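You operate a simulated robot arm through the tools that you are given. There is no shell and no other tool.

You are at the controls of a simulated robot arm. One attempt, no reset.

JOB
Put things in order on the vessel bench. At the end: the white fuse stands where the bottle with green neck stood; the bottle with green neck from the vessel bench stands where the purple plug stood; the purple plug stands on top of the red pendant; the tube with orange collar from the vessel bench stands where the white fuse stood; whatever was shut is shut again. Leave all else as you found it, and nothing knocked over.

It is judged by the outcome, as a careful person would: the job done as asked, and still so three seconds after it is handed in. It fails if anything else is knocked over, pushed out of place, dropped, spilled or broken.

ROBOT AND FRAMES
A 7-joint arm with a two-finger parallel gripper, fixed in place. Base frame: the origin is at the foot of the arm, x ahead of it, y to its left, z up; the work surface is at about z = 0. Units: m, degrees, N and s.
With the tool pointing down near the work surface it reaches from about 0.22 to 0.58 m from the base axis. Its first joint turns from -66.0 to 66.0 degrees. Payload 2.5 kg.
The TCP is the grasp point between the finger pads, 0.023 m short of the fingertips. In the tool frame z runs along the fingers and y along their closing line. The gripper opens to 0.094 m. The fingers are 0.038 m wide and 0.01 m thick; the gripper's body (0.054 by 0.096 m) begins 0.039 m behind the TCP.
Orientation is that of the tool frame in the base frame, as [roll, pitch, yaw] about the fixed x, y, z axes, in that order (R = Rz(yaw) Ry(pitch) Rx(roll)). With the fingers straight down and closing along the base's y, the tool's x points along the base's -x, its y along +y and its z along -z.

CONTROLS
- The arm moves only by the tool play_rows. Its argument "motion" is a list of rows, each an object of numbers (a shift or turn left out is 0, a gripper value left out holds the last): "wx", "wy", "wz": the turn, a rotation vector about the tool's x, y, z in degrees; "dx", "dy", "dz": the shift along the tool's x, y, z in m; "hand": the gripper command, from -1 (fully open) to 1 (shut), values between in proportion. In form: [{"wx": .., "wy": .., "wz": .., "dx": .., "dy": .., "dz": .., "hand": ..}, ...]. A call has 1 to 20 rows; each row is the pose to reach, as a shift and turn from the pose commanded when the call began, along the tool's axes at that moment. Each row takes 0.2 s and may step no farther than 0.05 m and 8.6 degrees from the row before; otherwise, or with a gripper value out of range, the whole call is refused. A pose out of reach is approached as far as the arm can. The call stops where the force on the tool passes 40 N (or 10 N more than at its start, if that is more) or the arm is blocked; 0.2 s more then pass. The fingers move at their own pace (about 0.108 m/s each) and stop on an object; they squeeze with about 21 N. The grip force told is the motor's: it shows also when the fingers shut on nothing. Time passes only in rows, and 0.2 s behind the last, so rows that repeat a pose let the fingers close. The reply holds the time, the measured pose of the TCP, the force on the tool along the base axes, the opening and the grip force, in the units named above and with some noise, with the torque about the TCP (base axes, N m) and any sound that the robot's microphone picked up.
- Cameras (640 x 400 px; columns grow to the right, rows downward): "scene" is fixed at [0.1194, -0.4175, 0.553]; the picture's right is [0.83, -0.56, 0.00], its down [-0.31, -0.46, -0.83] and it looks along [0.47, 0.69, -0.56] (base axes); focal length 302 px, centre (320, 200). "wrist" rides on the gripper at [0.086, 0.016, -0.074] in the tool frame; the picture's right is [-0.18, 0.98, 0.00], its down [-0.58, -0.11, -0.81] and it looks along [-0.79, -0.15, 0.59] (tool axes); focal length 243 px, centre (320, 200). There is no depth. A picture from a camera that has moved, and an enlarged one, comes with that camera's place and axes in the base frame and with its lens. The place of the scene camera against the robot may be out by one fixed shift of up to 0.018 m in any direction.
- get_image(camera): a new picture of that camera. No time passes.
- enlarge(camera, box): a new picture of the part [left, top, right, bottom] of that camera's present view, enlarged. No time passes.
- hand_in(): hands the job in; it is judged then, once.

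Nothing tells you positions but the pictures and the camera data. Unless the task says otherwise, let go and move clear before handing in.

The tools are called after ">>>" as name(argument=value, ...) on one line, values as JSON. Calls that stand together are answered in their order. play_rows: Moves the arm, as the interface text tells. Its arguments: {"type":"object","properties":{"motion":{"type":"array","items":{"type":"object","properties":{"wx":{"type":"number"},"wy":{"type":"number"},"wz":{"type":"number"},"dx":{"type":"number"},"dy":{"type":"number"},"dz":{"type":"number"},"hand":{"type":"number"}}}}},"required":["motion"]} The other tools are called the same way: get_image (camera) takes a picture; enlarge (camera, box) takes an enlarged picture of a part of a camera's view; hand_in () hands the job in.

At the start:

```text
time_s: 0.0
tcp_pos: [0.3838, 0.0242, 0.3394]
tool_rot: [-180.0, 0.0, -180.0]
force: [0.3, 0.5, -0.3]
moment: [-0.03, 0.03, 0.03]
grip_width: 0.0938
finger_force: 0.1
```

scene: 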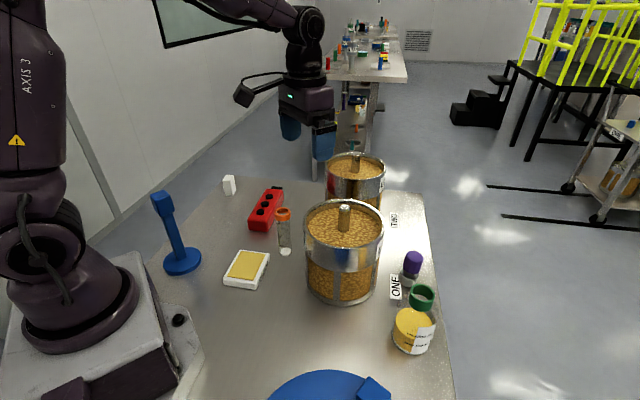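
wrist: 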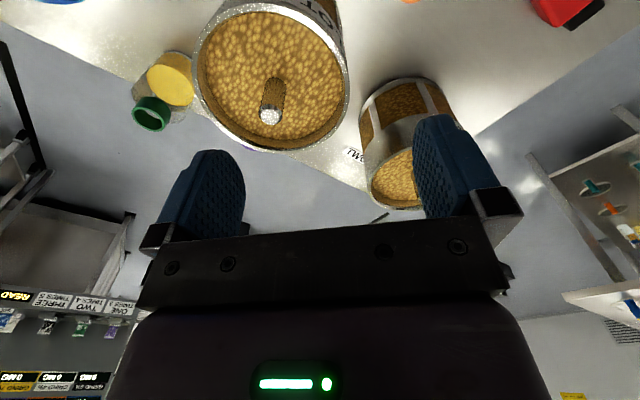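

I see a bench with two grain-filled vessels, a red block, white fuse, orange-collar tube, a blue stand, a purple plug, and a green-neck bottle. I'll take closer looks first before moving anything.

>>> enlarge(camera="scene", box=[140, 140, 300, 300])

>>> enlarge(camera="scene", box=[290, 140, 450, 300])

>>> enlarge(camera="scene", box=[340, 230, 480, 370])

>>> enlarge(camera="scene", box=[200, 300, 460, 400])

>>> enlarge(camera="scene", box=[300, 10, 430, 160])

>>> enlarge(camera="scene", box=[440, 0, 640, 200])

```text
2.50 times, centred on (220, 220) of scene
camera zoom: at [0.1194, -0.4175, 0.553], right [0.83, -0.56, 0.0], down [-0.31, -0.46, -0.83], along [0.47, 0.69, -0.56], focal length 756 px, centre (570, 150)
```

zoom: 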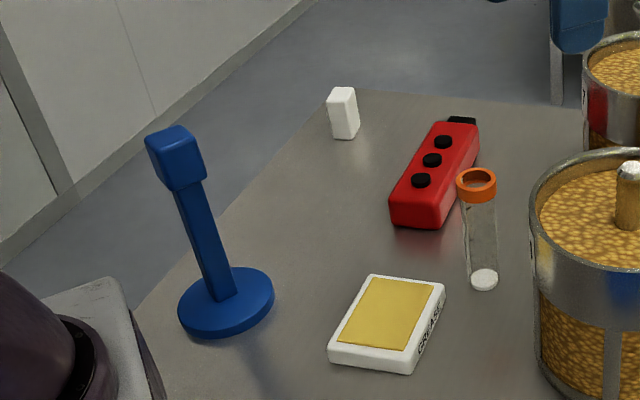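

```text
2.50 times, centred on (370, 220) of scene
camera zoom: at [0.1194, -0.4175, 0.553], right [0.83, -0.56, 0.0], down [-0.31, -0.46, -0.83], along [0.47, 0.69, -0.56], focal length 756 px, centre (195, 150)
```

zoom: 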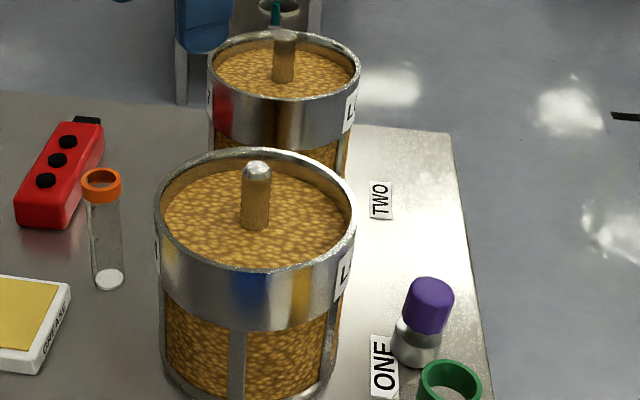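

```text
2.86 times, centred on (410, 300) of scene
camera zoom: at [0.1194, -0.4175, 0.553], right [0.83, -0.56, 0.0], down [-0.31, -0.46, -0.83], along [0.47, 0.69, -0.56], focal length 864 px, centre (63, -86)
```

zoom: 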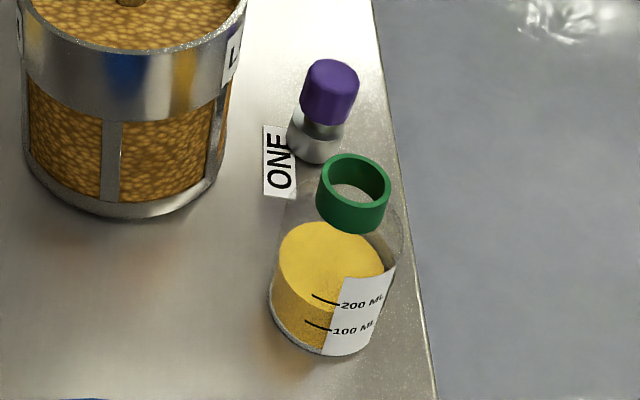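

```text
2.46 times, centred on (330, 350) of scene
camera zoom: at [0.1194, -0.4175, 0.553], right [0.83, -0.56, 0.0], down [-0.31, -0.46, -0.83], along [0.47, 0.69, -0.56], focal length 744 px, centre (295, -169)
```

zoom: 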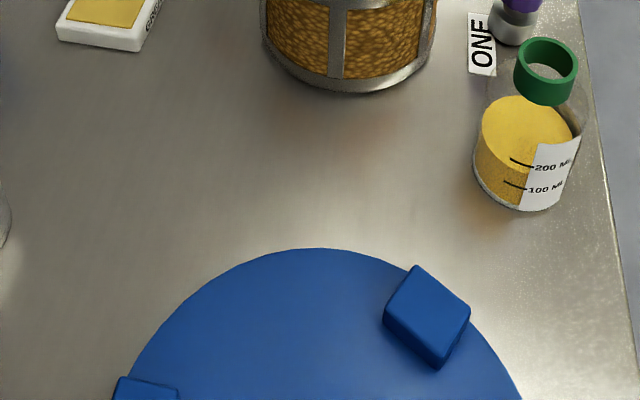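

```text
2.67 times, centred on (365, 85) of scene
camera zoom: at [0.1194, -0.4175, 0.553], right [0.83, -0.56, 0.0], down [-0.31, -0.46, -0.83], along [0.47, 0.69, -0.56], focal length 806 px, centre (200, 507)
```

zoom: 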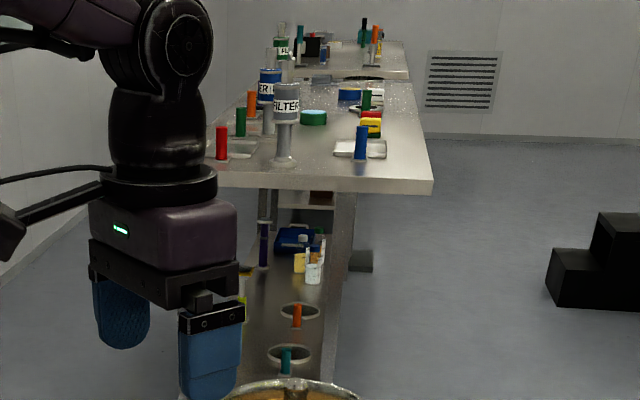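

```text
2.00 times, centred on (540, 100) of scene
camera zoom: at [0.1194, -0.4175, 0.553], right [0.83, -0.56, 0.0], down [-0.31, -0.46, -0.83], along [0.47, 0.69, -0.56], focal length 605 px, centre (-120, 400)
```

zoom: 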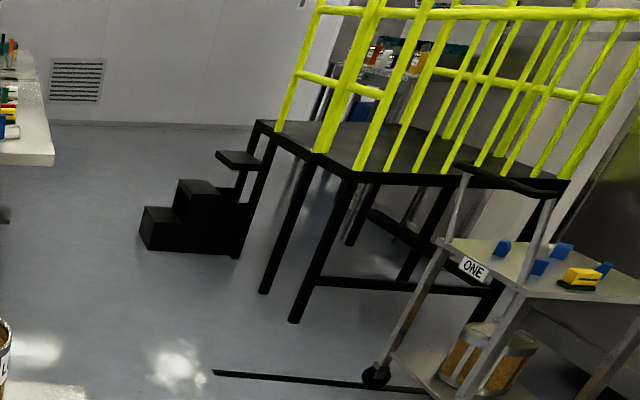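

>>> get_image(camera="wrist")

>>> enlarge(camera="wrist", box=[100, 0, 260, 140])

>>> enlarge(camera="scene", box=[380, 240, 450, 300])

>>> enlarge(camera="scene", box=[215, 160, 315, 260])

```text
taken
camera wrist: at [0.2978, 0.0395, 0.4136], right [0.18, 0.98, 0.0], down [0.58, -0.11, 0.81], along [0.79, -0.15, -0.59], focal length 243 px, centre (320, 200)
```

wrist: 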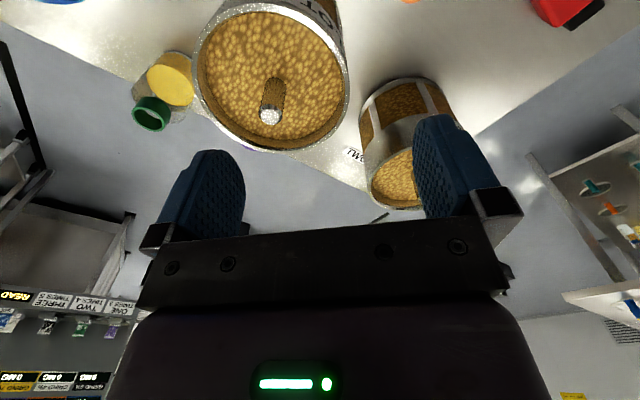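

```text
2.86 times, centred on (180, 70) of wrist
camera zoom: at [0.2978, 0.0395, 0.4136], right [0.18, 0.98, 0.0], down [0.58, -0.11, 0.81], along [0.79, -0.15, -0.59], focal length 693 px, centre (720, 571)
```

zoom: 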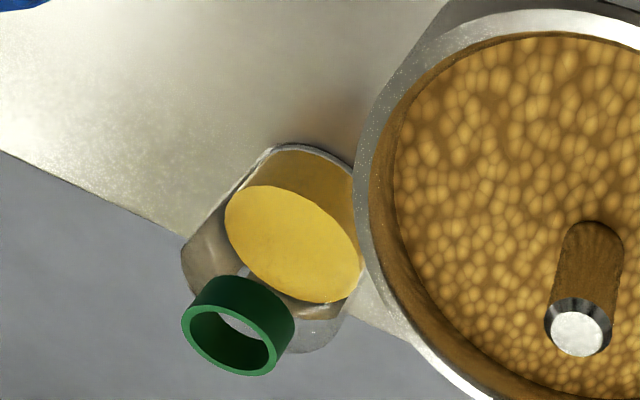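

```text
6.67 times, centred on (415, 270) of scene
camera zoom: at [0.1194, -0.4175, 0.553], right [0.83, -0.56, 0.0], down [-0.31, -0.46, -0.83], along [0.47, 0.69, -0.56], focal length 2016 px, centre (-313, -267)
```

zoom: 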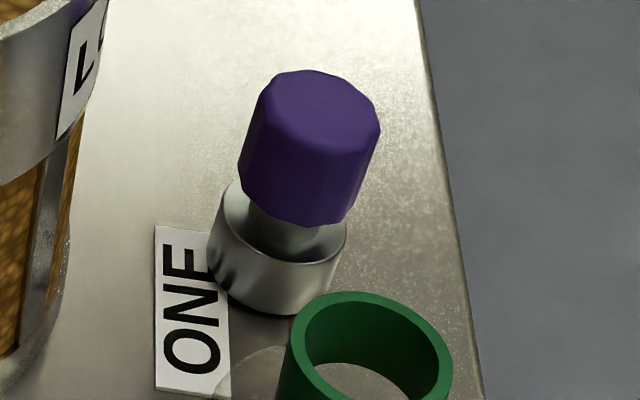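

```text
4.00 times, centred on (265, 210) of scene
camera zoom: at [0.1194, -0.4175, 0.553], right [0.83, -0.56, 0.0], down [-0.31, -0.46, -0.83], along [0.47, 0.69, -0.56], focal length 1210 px, centre (540, 160)
```

zoom: 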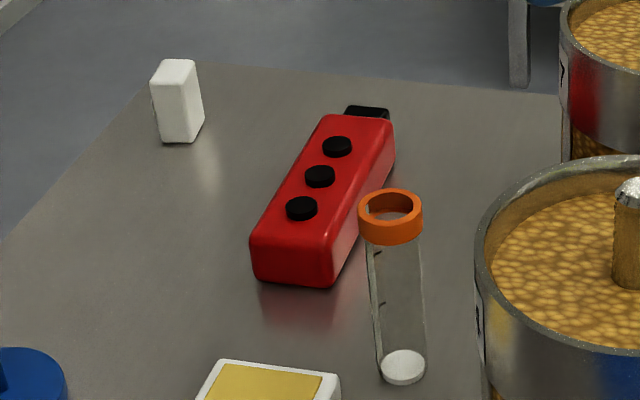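

The scene and wrist views agree so far: bottle neck top near (0.458, -0.229, 0.127), vessel ONE rod top near (0.434, -0.034, 0.208), plug near (0.555, -0.135). I'll rotate the tool in place at height so the wrist camera looks toward the pendant, tube and fuse.

>>> play_rows(motion=[{"wz": -8}, {"wz": -16}, {"wz": -24}, {"wz": -32}, {"wz": -40}, {"wz": -48}, {"wz": -56}, {"wz": -64}, {"wz": -72}, {"wz": -80}, {"wz": -88}, {"wz": -90}])

>>> get_image(camera="wrist")

>>> get_image(camera="scene")

```text
time_s: 2.6
tcp_pos: [0.3837, 0.0235, 0.3392]
tool_rot: [-180.0, 0.0, -89.9]
force: [0.5, -0.2, -0.1]
moment: [0.02, -0.02, 0.01]
grip_width: 0.0943
finger_force: 0.0
```

```text
taken
camera wrist: at [0.3684, -0.0634, 0.4136], right [-0.98, 0.18, 0.0], down [0.11, 0.58, 0.81], along [0.15, 0.79, -0.59], focal length 243 px, centre (320, 200)
```

wrist: 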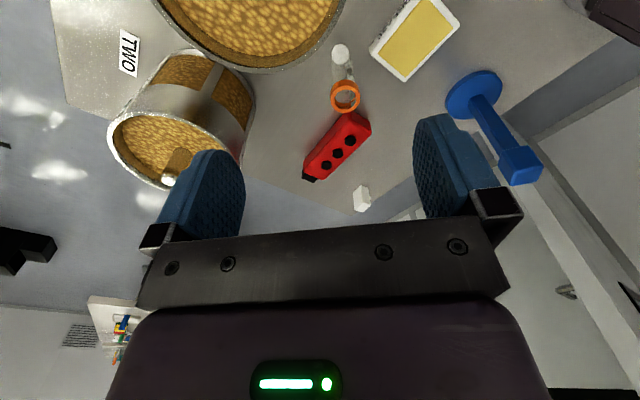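

```text
taken
```

scene: 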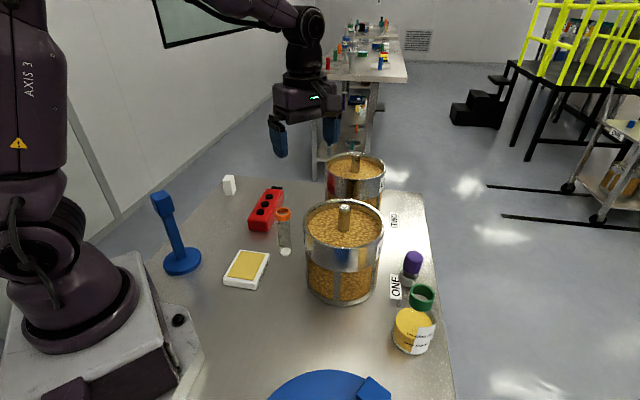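

>>> enlarge(camera="wrist", box=[290, 20, 390, 100])

>>> enlarge(camera="wrist", box=[290, 90, 410, 220])

```text
5.00 times, centred on (340, 60) of wrist
camera zoom: at [0.3684, -0.0634, 0.4136], right [-0.98, 0.18, 0.0], down [0.11, 0.58, 0.81], along [0.15, 0.79, -0.59], focal length 1213 px, centre (220, 900)
```

zoom: 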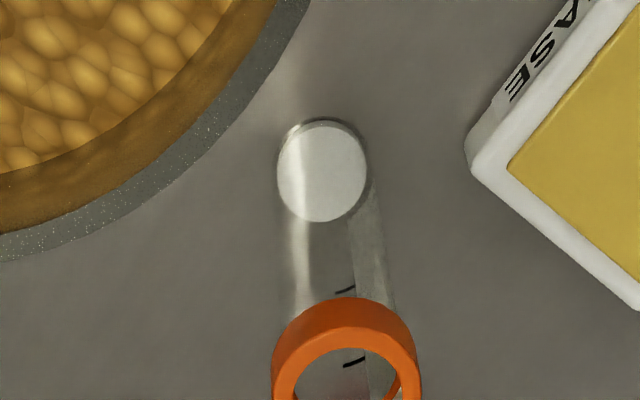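

```text
3.08 times, centred on (350, 155) of wrist
camera zoom: at [0.3684, -0.0634, 0.4136], right [-0.98, 0.18, 0.0], down [0.11, 0.58, 0.81], along [0.15, 0.79, -0.59], focal length 746 px, centre (228, 338)
```

zoom: 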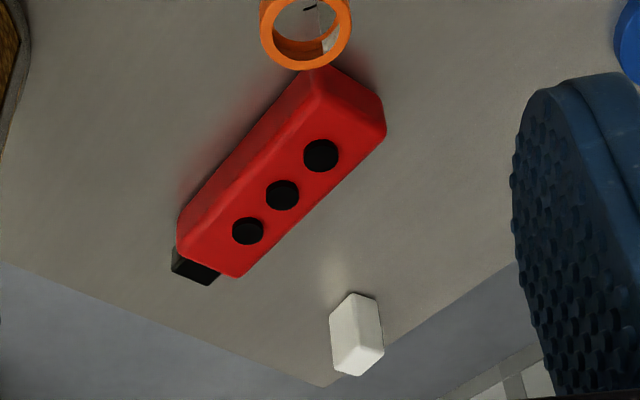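

The tube is near (0.368, 0.113), 0.128 tall; pendant buttons near z 0.05; the fuse near (0.35, 0.46). I'll move over toward the pendant for a closer view of the pendant and fuse.

>>> play_rows(motion=[{"dx": -0.045, "dy": 0.004, "dz": 0.01}, {"dx": -0.09, "dy": 0.008, "dz": 0.02}, {"dx": -0.135, "dy": 0.011, "dz": 0.03}, {"dx": -0.176, "dy": 0.014, "dz": 0.04}, {"dx": -0.176, "dy": 0.014, "dz": 0.04}])

>>> get_image(camera="wrist")

>>> enlarge(camera="wrist", box=[260, 0, 420, 100])

>>> enlarge(camera="wrist", box=[290, 90, 410, 190])

```text
time_s: 3.8
tcp_pos: [0.3713, 0.201, 0.2988]
tool_rot: [-179.9, 0.0, -90.1]
force: [-0.3, 1.4, -0.5]
moment: [0.03, 0.02, 0.01]
grip_width: 0.0939
finger_force: 0.1
```

```text
taken
camera wrist: at [0.3545, 0.1132, 0.374], right [-0.98, 0.18, 0.0], down [0.11, 0.58, 0.81], along [0.15, 0.79, -0.59], focal length 243 px, centre (320, 200)
```

wrist: 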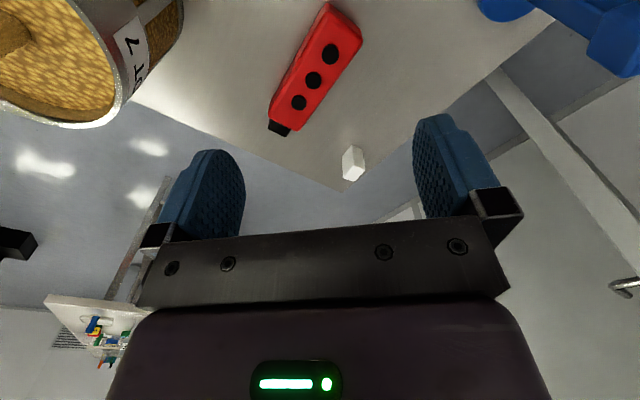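

```text
4.00 times, centred on (340, 50) of wrist
camera zoom: at [0.3545, 0.1132, 0.374], right [-0.98, 0.18, 0.0], down [0.11, 0.58, 0.81], along [0.15, 0.79, -0.59], focal length 970 px, centre (240, 800)
```

zoom: 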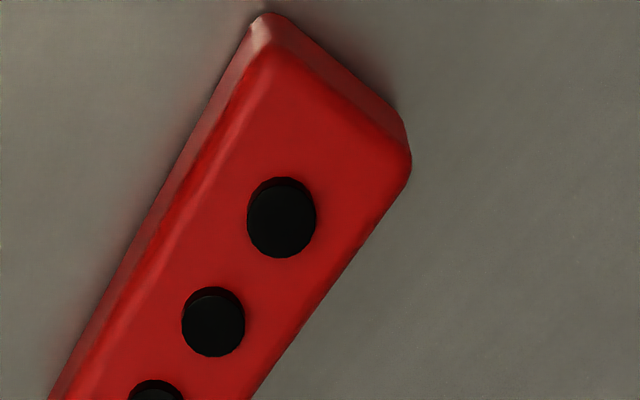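

```text
4.00 times, centred on (350, 140) of wrist
camera zoom: at [0.3545, 0.1132, 0.374], right [-0.98, 0.18, 0.0], down [0.11, 0.58, 0.81], along [0.15, 0.79, -0.59], focal length 970 px, centre (200, 440)
```

zoom: 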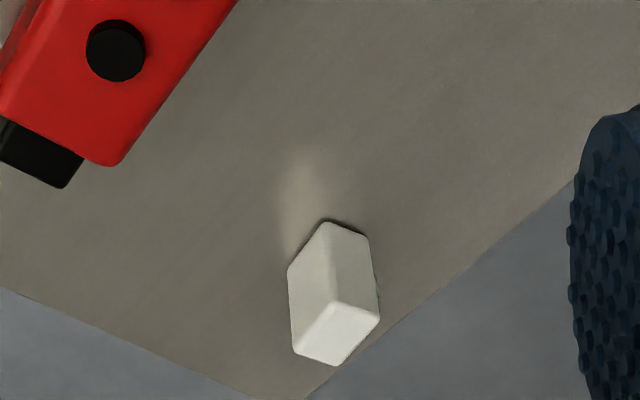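

Triangulated: pendant button tops at z≈0.0445 at (0.367,0.252), (0.395,0.2815), (0.422,0.3095); fuse centre ≈(0.352,0.466), 0.025×0.035 footprint, 0.057 tall. Next I'll get a clear view of the plug and bottle.

>>> play_rows(motion=[{"dx": 0.04, "dy": 0.001, "dz": -0.01, "wz": 7.8}, {"dx": 0.08, "dy": 0.002, "dz": -0.02, "wz": 15.6}, {"dx": 0.12, "dy": 0.003, "dz": -0.03, "wz": 23.4}, {"dx": 0.16, "dy": 0.005, "dz": -0.041, "wz": 31.2}, {"dx": 0.2, "dy": 0.006, "dz": -0.041, "wz": 39}, {"dx": 0.24, "dy": 0.008, "dz": -0.041, "wz": 46.8}, {"dx": 0.28, "dy": 0.009, "dz": -0.041, "wz": 54.6}, {"dx": 0.32, "dy": 0.01, "dz": -0.041, "wz": 62.4}, {"dx": 0.361, "dy": 0.011, "dz": -0.041, "wz": 70}, {"dx": 0.361, "dy": 0.011, "dz": -0.041, "wz": 70}])

>>> get_image(camera="wrist")

```text
time_s: 6.0
tcp_pos: [0.3582, -0.1611, 0.3402]
tool_rot: [180.0, 0.1, -160.1]
force: [-0.9, 0.0, 0.0]
moment: [0.01, 0.02, 0.0]
grip_width: 0.0941
finger_force: 0.0
```

```text
taken
camera wrist: at [0.2722, -0.1764, 0.4151], right [-0.16, 0.99, 0.0], down [0.58, 0.1, 0.81], along [0.8, 0.13, -0.59], focal length 243 px, centre (320, 200)
```

wrist: 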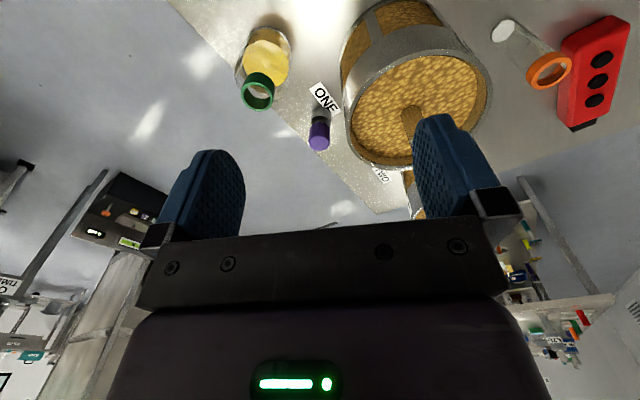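

>>> enlarge(camera="wrist", box=[220, 10, 360, 160])

>>> enlarge(camera="wrist", box=[280, 80, 360, 160])

```text
2.67 times, centred on (290, 85) of wrist
camera zoom: at [0.2722, -0.1764, 0.4151], right [-0.16, 0.99, 0.0], down [0.58, 0.1, 0.81], along [0.8, 0.13, -0.59], focal length 647 px, centre (400, 507)
```

zoom: 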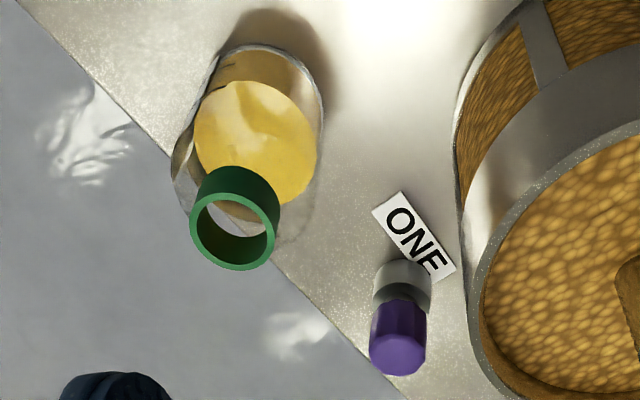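

```text
5.00 times, centred on (320, 120) of wrist
camera zoom: at [0.2722, -0.1764, 0.4151], right [-0.16, 0.99, 0.0], down [0.58, 0.1, 0.81], along [0.8, 0.13, -0.59], focal length 1213 px, centre (320, 600)
```

zoom: 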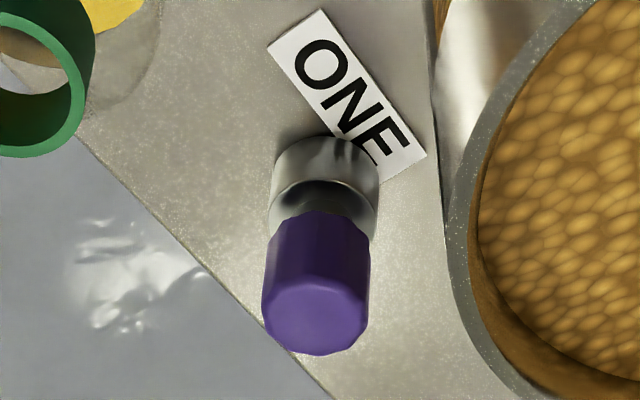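

The plug head is near (0.554, -0.129), top z≈0.085, and its head (about 0.037 across) starts near z≈0.05. I'll hover above it with the camera side turned away from vessel ONE.

>>> play_rows(motion=[{"dx": -0.016, "dy": -0.003, "wz": -8.4}, {"dx": -0.033, "dy": -0.006, "wz": -16.8}, {"dx": -0.049, "dy": -0.009, "dz": 0.005, "wz": -25.2}, {"dx": -0.065, "dy": -0.012, "dz": 0.01, "wz": -33.6}, {"dx": -0.082, "dy": -0.015, "dz": 0.015, "wz": -42}, {"dx": -0.098, "dy": -0.018, "dz": 0.02, "wz": -50.4}, {"dx": -0.114, "dy": -0.021, "dz": 0.025, "wz": -58.8}, {"dx": -0.131, "dy": -0.024, "dz": 0.03, "wz": -67.2}, {"dx": -0.147, "dy": -0.027, "dz": 0.035, "wz": -75.6}, {"dx": -0.163, "dy": -0.03, "dz": 0.04, "wz": -84}, {"dx": -0.18, "dy": -0.033, "dz": 0.04, "wz": -92.4}, {"dx": -0.1962, "dy": -0.0362, "dz": 0.04, "wz": -100}, {"dx": -0.1962, "dy": -0.0362, "dz": 0.04, "wz": -100}])

>>> get_image(camera="scene")

>>> get_image(camera="wrist")

```text
time_s: 8.8
tcp_pos: [0.556, -0.1269, 0.3]
tool_rot: [180.0, 0.0, -59.9]
force: [0.0, 0.5, -0.5]
moment: [0.0, 0.03, 0.03]
grip_width: 0.094
finger_force: 0.0
```

```text
taken
```

scene: 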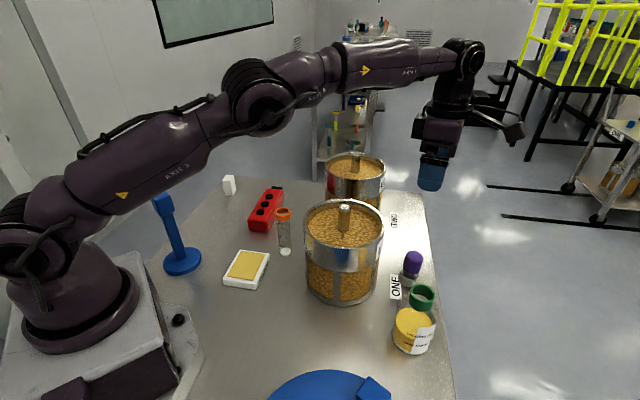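

```text
taken
camera wrist: at [0.5853, -0.2113, 0.3747], right [-0.94, -0.33, 0.0], down [-0.2, 0.56, 0.81], along [-0.27, 0.76, -0.59], focal length 243 px, centre (320, 200)
```

wrist: 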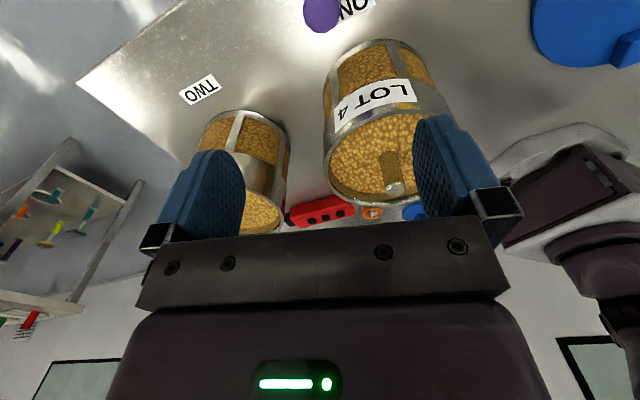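

>>> enlarge(camera="wrist", box=[270, 0, 400, 60])

>>> enlarge(camera="scene", box=[380, 120, 540, 280])

```text
4.92 times, centred on (335, 30) of wrist
camera zoom: at [0.5853, -0.2113, 0.3747], right [-0.94, -0.33, 0.0], down [-0.2, 0.56, 0.81], along [-0.27, 0.76, -0.59], focal length 1194 px, centre (246, 1037)
```

zoom: 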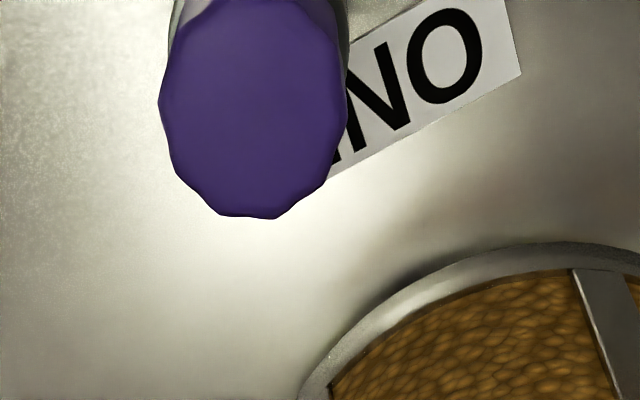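

```text
2.50 times, centred on (460, 200) of scene
camera zoom: at [0.1194, -0.4175, 0.553], right [0.83, -0.56, 0.0], down [-0.31, -0.46, -0.83], along [0.47, 0.69, -0.56], focal length 756 px, centre (-30, 200)
```

zoom: 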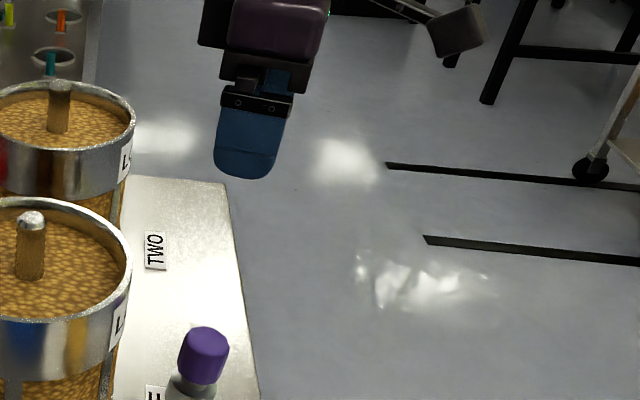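

The hover looks good, head centre at about (0.556, -0.131) with top near z≈0.082. I'll descend around the purple head and grip it.

>>> play_rows(motion=[{"dx": 0.0026, "dy": 0.0015, "dz": 0.04}, {"dx": 0.0026, "dy": 0.0015, "dz": 0.08}, {"dx": 0.0026, "dy": 0.0015, "dz": 0.12}, {"dx": 0.0026, "dy": 0.0015, "dz": 0.15}, {"dx": 0.0026, "dy": 0.0015, "dz": 0.175}, {"dx": 0.0026, "dy": 0.0015, "dz": 0.175}])

>>> get_image(camera="scene")

>>> enlarge(camera="scene", box=[360, 180, 480, 300])

>>> get_image(camera="wrist")

```text
time_s: 10.2
tcp_pos: [0.5552, -0.1315, 0.1242]
tool_rot: [179.9, 0.0, -60.1]
force: [-0.4, -1.0, 0.9]
moment: [-0.04, -0.01, -0.02]
grip_width: 0.094
finger_force: 0.1
```

```text
taken
```

scene: 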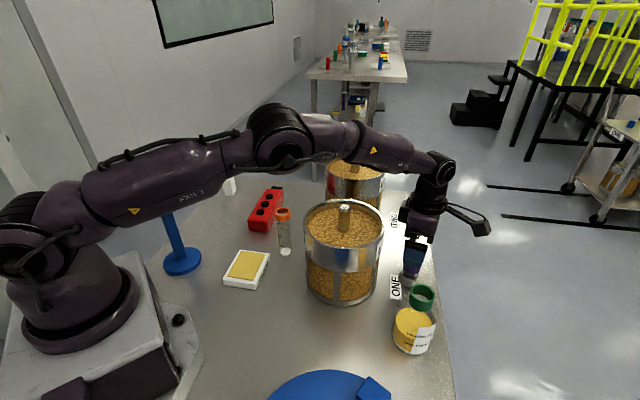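

```text
3.33 times, centred on (420, 240) of scene
camera zoom: at [0.1194, -0.4175, 0.553], right [0.83, -0.56, 0.0], down [-0.31, -0.46, -0.83], along [0.47, 0.69, -0.56], focal length 1008 px, centre (-13, 67)
```

zoom: 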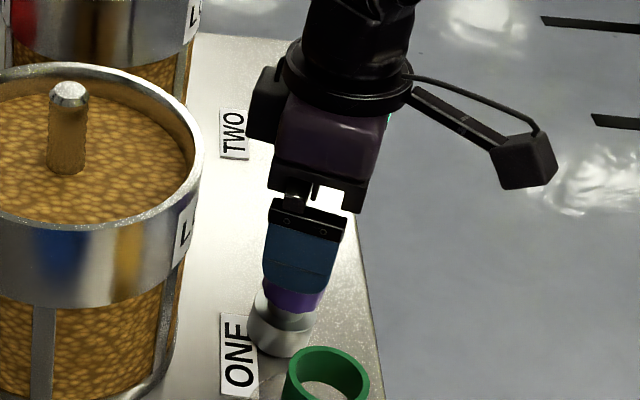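

```text
taken
camera wrist: at [0.5845, -0.2151, 0.1996], right [-0.94, -0.33, 0.0], down [-0.2, 0.56, 0.81], along [-0.27, 0.76, -0.59], focal length 243 px, centre (320, 200)
```

wrist: 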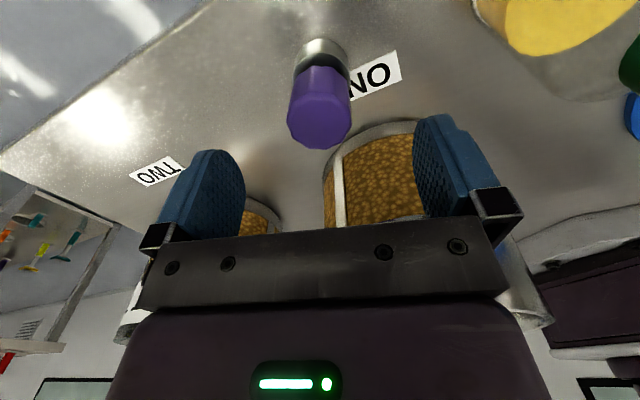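

The plug is centred between the fingers. I'll lower the rest of the way and close on the head.

>>> play_rows(motion=[{"dx": 0.002, "dz": 0.03}, {"dx": 0.002, "dz": 0.05}, {"dx": 0.002, "dz": 0.0575}, {"dx": 0.002, "dz": 0.0575, "hand": 0.0}, {"dx": 0.002, "dz": 0.0575, "hand": 1.0}, {"dx": 0.002, "dz": 0.0575, "hand": 1.0}, {"dx": 0.002, "dz": 0.0575, "hand": 1.0}])

>>> enlarge(camera="scene", box=[360, 200, 480, 320])

>>> get_image(camera="wrist")

```text
time_s: 11.8
tcp_pos: [0.5562, -0.1315, 0.0683]
tool_rot: [-179.9, 0.0, -60.0]
force: [0.7, -1.6, 0.3]
moment: [-0.06, 0.1, 0.06]
grip_width: 0.0378
finger_force: 21.2
```

```text
3.33 times, centred on (420, 260) of scene
camera zoom: at [0.1194, -0.4175, 0.553], right [0.83, -0.56, 0.0], down [-0.31, -0.46, -0.83], along [0.47, 0.69, -0.56], focal length 1008 px, centre (-13, 0)
```

zoom: 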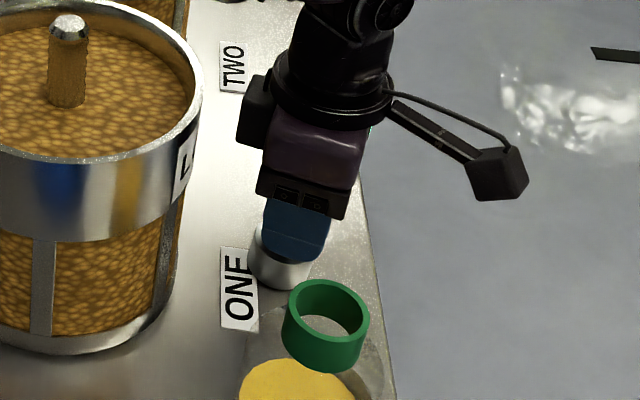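

```text
taken
camera wrist: at [0.5858, -0.2163, 0.1424], right [-0.94, -0.33, 0.0], down [-0.2, 0.56, 0.81], along [-0.27, 0.76, -0.59], focal length 243 px, centre (320, 200)
```

wrist: 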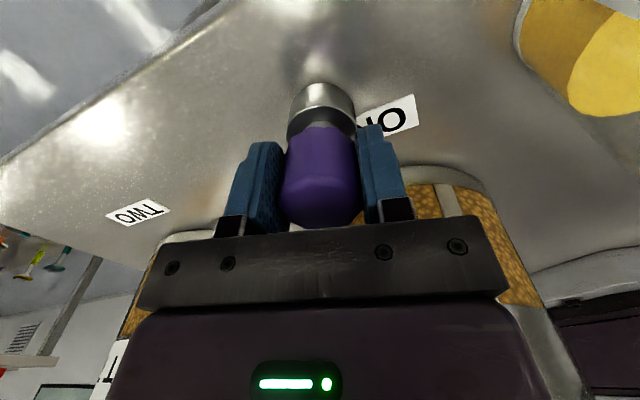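

>>> enlarge(camera="wrist", box=[260, 60, 400, 240])

```text
2.22 times, centred on (330, 150) of wrist
camera zoom: at [0.5858, -0.2163, 0.1424], right [-0.94, -0.33, 0.0], down [-0.2, 0.56, 0.81], along [-0.27, 0.76, -0.59], focal length 539 px, centre (298, 311)
```

zoom: 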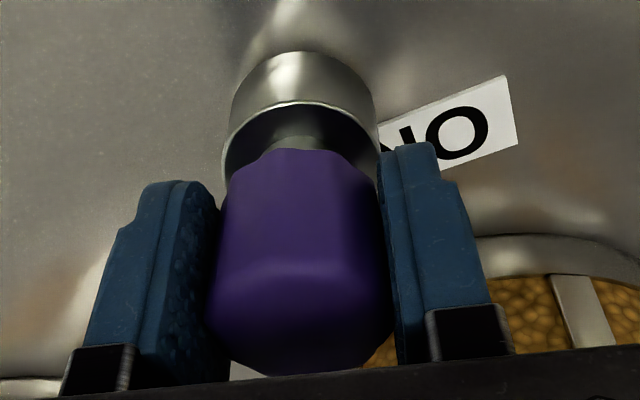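

The plug is held at 0.0378 m. I'll lift it straight up, clear of everything, and carry it over toward the pendant.

>>> play_rows(motion=[{"dz": -0.01, "hand": 1}, {"dz": -0.035, "hand": 1}, {"dz": -0.07, "hand": 1}, {"dz": -0.11, "hand": 1}, {"dz": -0.15, "hand": 1}, {"dz": -0.19, "hand": 1}, {"dz": -0.23, "hand": 1}, {"dz": -0.264, "hand": 1}, {"dz": -0.264, "hand": 1}])

>>> get_image(camera="scene")

```text
time_s: 13.8
tcp_pos: [0.5562, -0.1324, 0.3306]
tool_rot: [179.8, 0.1, -60.1]
force: [1.1, -0.6, -3.2]
moment: [-0.05, -0.01, -0.01]
grip_width: 0.0373
finger_force: 21.2
```

```text
taken
```

scene: 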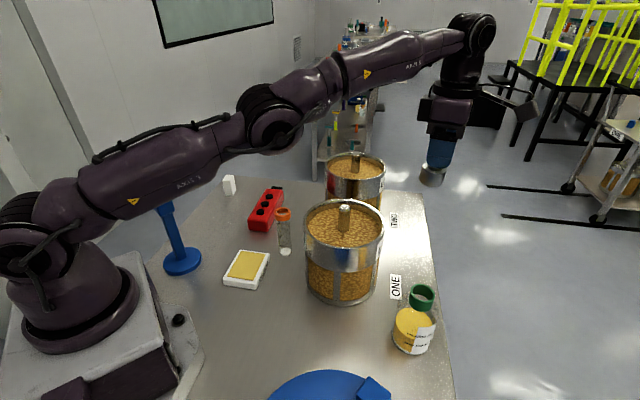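

>>> play_rows(motion=[{"dx": -0.02, "dy": -0.0021, "wz": 2, "hand": 1}, {"dx": -0.055, "dy": -0.0058, "wz": 5, "hand": 1}, {"dx": -0.095, "dy": -0.0101, "wz": 8, "hand": 1}, {"dx": -0.14, "dy": -0.0148, "wz": 11, "hand": 1}, {"dx": -0.185, "dy": -0.0196, "wz": 14, "hand": 1}, {"dx": -0.23, "dy": -0.0244, "wz": 17, "hand": 1}, {"dx": -0.275, "dy": -0.0291, "wz": 20, "hand": 1}, {"dx": -0.32, "dy": -0.0339, "wz": 23, "hand": 1}, {"dx": -0.36, "dy": -0.0382, "wz": 26, "hand": 1}, {"dx": -0.395, "dy": -0.0419, "wz": 28, "dz": 0.02, "hand": 1}, {"dx": -0.42, "dy": -0.0445, "wz": 29, "dz": 0.04, "hand": 1}, {"dx": -0.4302, "dy": -0.0456, "wz": 30, "dz": 0.06, "hand": 1}, {"dx": -0.4302, "dy": -0.0456, "wz": 30, "dz": 0.07, "hand": 1}, {"dx": -0.4302, "dy": -0.0456, "wz": 30, "dz": 0.07, "hand": 1}])

>>> get_image(camera="wrist")

>>> get_image(camera="scene")

```text
time_s: 16.8
tcp_pos: [0.3813, 0.2626, 0.2613]
tool_rot: [-180.0, 0.0, -90.0]
force: [0.4, -0.2, -2.9]
moment: [-0.01, 0.02, 0.02]
grip_width: 0.0376
finger_force: 21.2
```

```text
taken
camera wrist: at [0.366, 0.1754, 0.3353], right [-0.98, 0.18, 0.0], down [0.11, 0.58, 0.81], along [0.15, 0.79, -0.59], focal length 243 px, centre (320, 200)
```

wrist: 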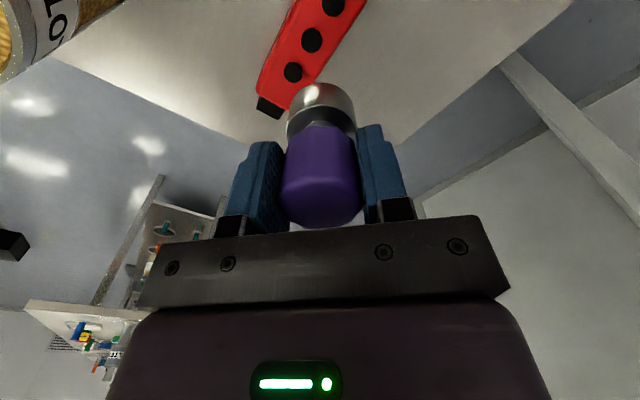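

```text
taken
```

scene: 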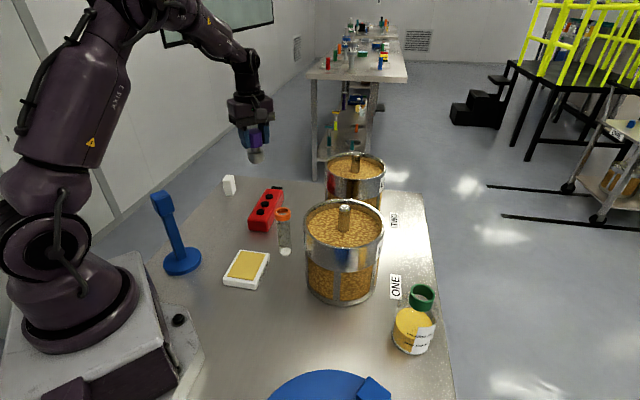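

Button positions are confirmed in this view. I'll lower the plug to just above the buttons and check.

>>> play_rows(motion=[{"dz": 0.03, "hand": 1}, {"dz": 0.06, "hand": 1}, {"dz": 0.09, "hand": 1}, {"dz": 0.115, "hand": 1}, {"dz": 0.132, "hand": 1}, {"dz": 0.137, "hand": 1}, {"dz": 0.137, "hand": 1}])

>>> get_image(camera="wrist")

>>> enlarge(camera="wrist", box=[250, 30, 420, 240])

>>> enlarge(camera="scene", box=[215, 140, 335, 260])

```text
time_s: 18.4
tcp_pos: [0.3811, 0.2641, 0.1244]
tool_rot: [-180.0, 0.0, -90.0]
force: [0.1, -0.3, -3.0]
moment: [-0.04, -0.02, -0.01]
grip_width: 0.0374
finger_force: 21.0
```

```text
taken
camera wrist: at [0.3651, 0.1758, 0.1982], right [-0.98, 0.18, 0.0], down [0.11, 0.58, 0.81], along [0.15, 0.79, -0.59], focal length 243 px, centre (320, 200)
```

wrist: 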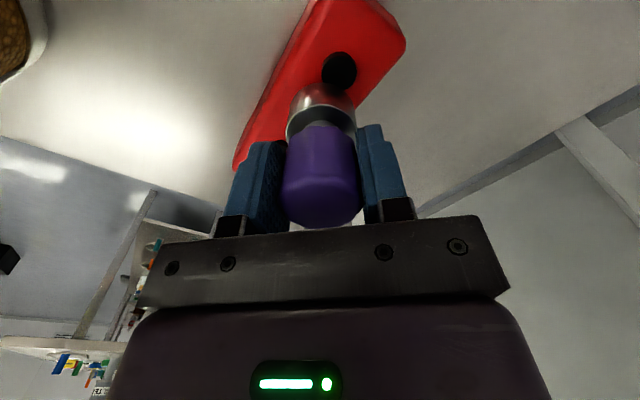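

```text
1.90 times, centred on (335, 135) of wrist
camera zoom: at [0.3651, 0.1758, 0.1982], right [-0.98, 0.18, 0.0], down [0.11, 0.58, 0.81], along [0.15, 0.79, -0.59], focal length 462 px, centre (291, 324)
```

zoom: 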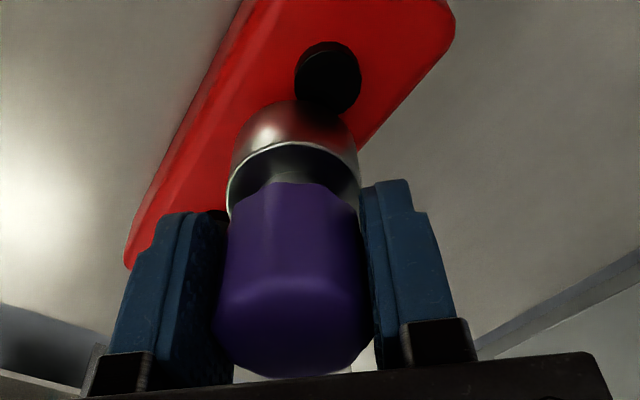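

```text
3.33 times, centred on (275, 200) of scene
camera zoom: at [0.1194, -0.4175, 0.553], right [0.83, -0.56, 0.0], down [-0.31, -0.46, -0.83], along [0.47, 0.69, -0.56], focal length 1008 px, centre (470, 200)
```

zoom: 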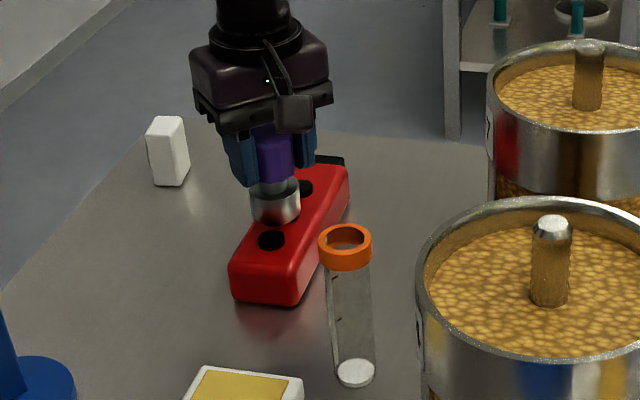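

The plug base is centred between the first two buttons. I'll lower in small steps until contact shows in the force.

>>> play_rows(motion=[{"dz": 0.004, "hand": 1}, {"dz": 0.008, "hand": 1}, {"dz": 0.01, "hand": 1}, {"dz": 0.01, "hand": 1}])

>>> enlarge(camera="scene", box=[245, 150, 305, 220])

```text
time_s: 19.4
tcp_pos: [0.382, 0.2635, 0.1142]
tool_rot: [180.0, 0.0, -90.0]
force: [0.7, -1.1, -3.5]
moment: [0.04, -0.01, 0.0]
grip_width: 0.0377
finger_force: 20.8
```

```text
5.71 times, centred on (275, 185) of scene
camera zoom: at [0.1194, -0.4175, 0.553], right [0.83, -0.56, 0.0], down [-0.31, -0.46, -0.83], along [0.47, 0.69, -0.56], focal length 1728 px, centre (577, 286)
```

zoom: 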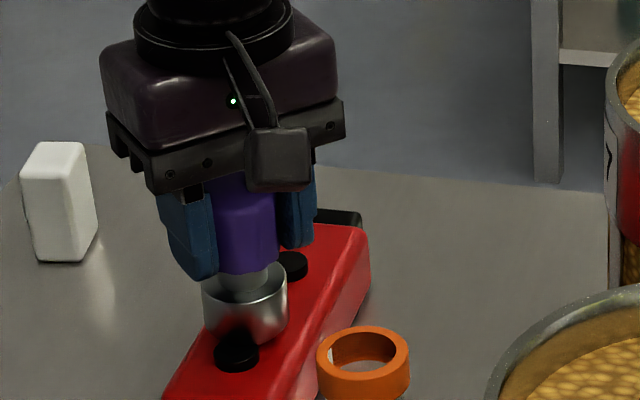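

>>> play_rows(motion=[{"dz": 0.001, "hand": 1}, {"dz": 0.002, "hand": 1}, {"dz": 0.002, "hand": 1}])

```text
time_s: 20.2
tcp_pos: [0.3807, 0.2634, 0.1111]
tool_rot: [180.0, 0.1, -90.0]
force: [-0.2, -0.1, -2.7]
moment: [-0.03, 0.01, 0.02]
grip_width: 0.0377
finger_force: 20.6
```

>>> play_rows(motion=[{"dz": 0.0007, "hand": 1}, {"dz": 0.0014, "hand": 1}, {"dz": 0.0014, "hand": 1}])

>>> enlarge(camera="scene", box=[245, 160, 305, 220])

>>> enlarge(camera="wrist", box=[260, 30, 420, 150])

```text
time_s: 21.0
tcp_pos: [0.3811, 0.263, 0.1108]
tool_rot: [180.0, 0.0, -90.1]
force: [1.3, 0.2, -2.9]
moment: [0.0, 0.01, 0.01]
grip_width: 0.0373
finger_force: 20.8
```

```text
6.67 times, centred on (275, 190) of scene
camera zoom: at [0.1194, -0.4175, 0.553], right [0.83, -0.56, 0.0], down [-0.31, -0.46, -0.83], along [0.47, 0.69, -0.56], focal length 2016 px, centre (620, 267)
```

zoom: 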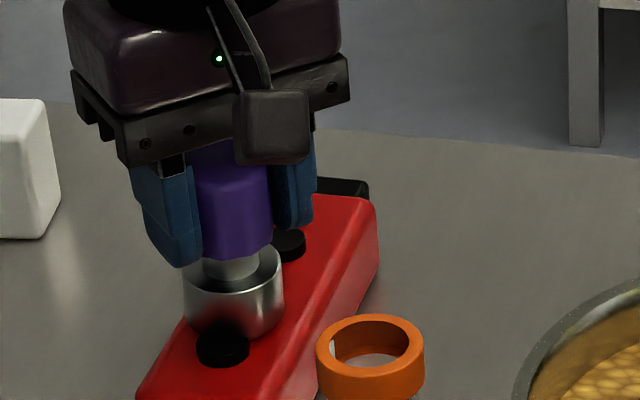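

```text
3.33 times, centred on (340, 90) of wrist
camera zoom: at [0.3653, 0.1756, 0.1857], right [-0.98, 0.18, 0.0], down [0.11, 0.58, 0.81], along [0.15, 0.79, -0.59], focal length 809 px, centre (253, 567)
```

zoom: 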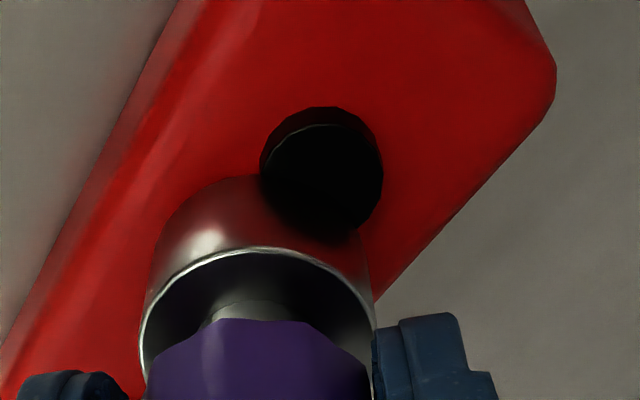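

>>> play_rows(motion=[{"dz": 0.0007, "hand": 1}, {"dz": 0.0014, "hand": 1}, {"dz": 0.0014, "hand": 1}])

>>> play_rows(motion=[{"dz": 0.0007, "hand": 1}, {"dz": 0.0014, "hand": 1}, {"dz": 0.0014, "hand": 1}])

```text
time_s: 21.8
tcp_pos: [0.3808, 0.2632, 0.11]
tool_rot: [180.0, 0.0, -90.0]
force: [-2.1, -2.0, 4.4]
moment: [-0.22, 0.13, -0.03]
grip_width: 0.0377
finger_force: 20.7
```

```text
time_s: 22.6
tcp_pos: [0.3807, 0.2645, 0.1098]
tool_rot: [-179.9, 0.0, -90.0]
force: [-2.8, 0.9, 16.3]
moment: [-0.19, 0.26, 0.01]
grip_width: 0.0375
finger_force: 21.2
```

Contact made (about 16 N press). I'll ease off the pressure slightly, then open the fingers just enough to release.

>>> play_rows(motion=[{"dz": -0.0006, "hand": 1}, {"dz": -0.001, "hand": 1}, {"dz": -0.001, "hand": 1}])

```text
time_s: 23.4
tcp_pos: [0.3818, 0.2639, 0.1098]
tool_rot: [-180.0, 0.1, -90.0]
force: [1.2, 3.0, 5.2]
moment: [0.02, -0.09, 0.01]
grip_width: 0.0377
finger_force: 20.8
```

>>> play_rows(motion=[{"dz": -0.0003, "hand": 0.15}, {"dz": -0.0003, "hand": 0.0}, {"dz": -0.0003, "hand": -0.1}, {"dz": -0.0003, "hand": -0.1}])

>>> get_image(camera="wrist")

>>> enlarge(camera="scene", box=[245, 160, 305, 220])

```text
time_s: 24.4
tcp_pos: [0.381, 0.2625, 0.1101]
tool_rot: [-180.0, 0.0, -90.0]
force: [-0.7, 0.8, 0.0]
moment: [-0.03, -0.01, -0.01]
grip_width: 0.0519
finger_force: 0.0
```

```text
taken
camera wrist: at [0.3653, 0.1756, 0.1844], right [-0.98, 0.18, 0.0], down [0.11, 0.58, 0.81], along [0.15, 0.79, -0.59], focal length 243 px, centre (320, 200)
```

wrist: 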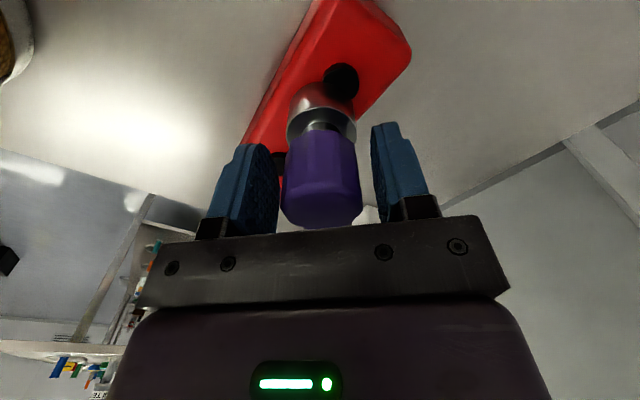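

```text
6.67 times, centred on (275, 190) of scene
camera zoom: at [0.1194, -0.4175, 0.553], right [0.83, -0.56, 0.0], down [-0.31, -0.46, -0.83], along [0.47, 0.69, -0.56], focal length 2016 px, centre (620, 267)
```

zoom: 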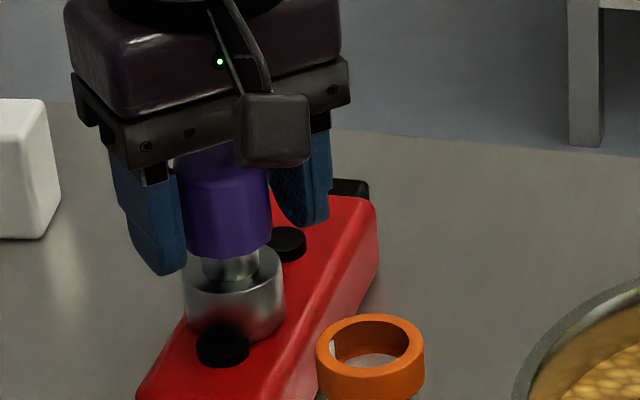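

The plug stands freely on the pendant. I'll open further and lift straight up.

>>> play_rows(motion=[{"hand": -0.5}, {"dz": -0.01, "hand": -0.5}, {"dz": -0.03, "hand": -0.5}, {"dz": -0.06, "hand": -0.5}, {"dz": -0.1, "hand": -0.5}, {"dz": -0.14, "hand": -0.8}, {"dz": -0.18, "hand": -1}, {"dz": -0.22, "hand": -1}, {"dz": -0.22, "hand": -1}])

>>> enlarge(camera="scene", box=[215, 140, 335, 260])

>>> get_image(camera="wrist")

```text
time_s: 26.4
tcp_pos: [0.3804, 0.2612, 0.331]
tool_rot: [-180.0, 0.0, -90.0]
force: [-0.4, 0.4, 0.0]
moment: [0.02, 0.0, -0.01]
grip_width: 0.094
finger_force: 0.1
```

```text
3.33 times, centred on (275, 200) of scene
camera zoom: at [0.1194, -0.4175, 0.553], right [0.83, -0.56, 0.0], down [-0.31, -0.46, -0.83], along [0.47, 0.69, -0.56], focal length 1008 px, centre (470, 200)
```

zoom: 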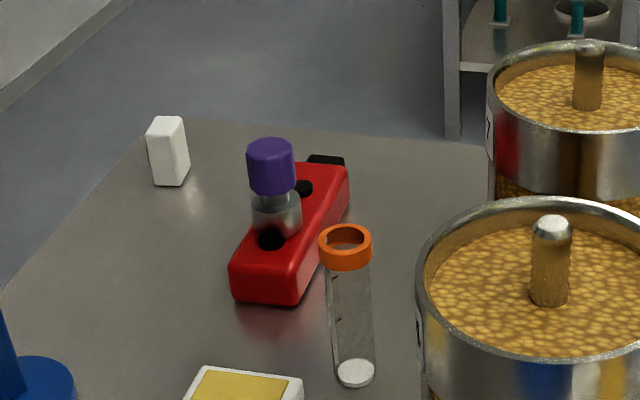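

```text
taken
camera wrist: at [0.3649, 0.1746, 0.4043], right [-0.98, 0.18, 0.0], down [0.11, 0.58, 0.81], along [0.15, 0.79, -0.59], focal length 243 px, centre (320, 200)
```

wrist: 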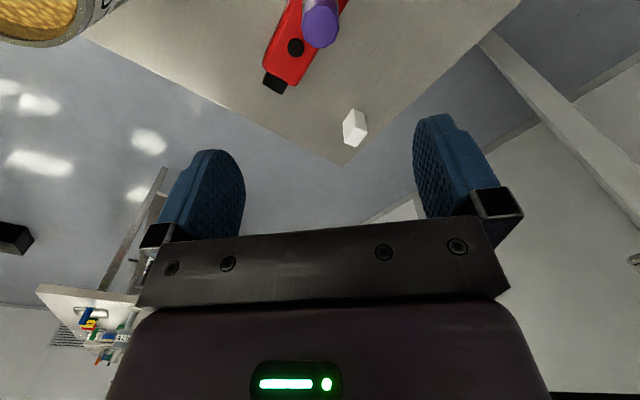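

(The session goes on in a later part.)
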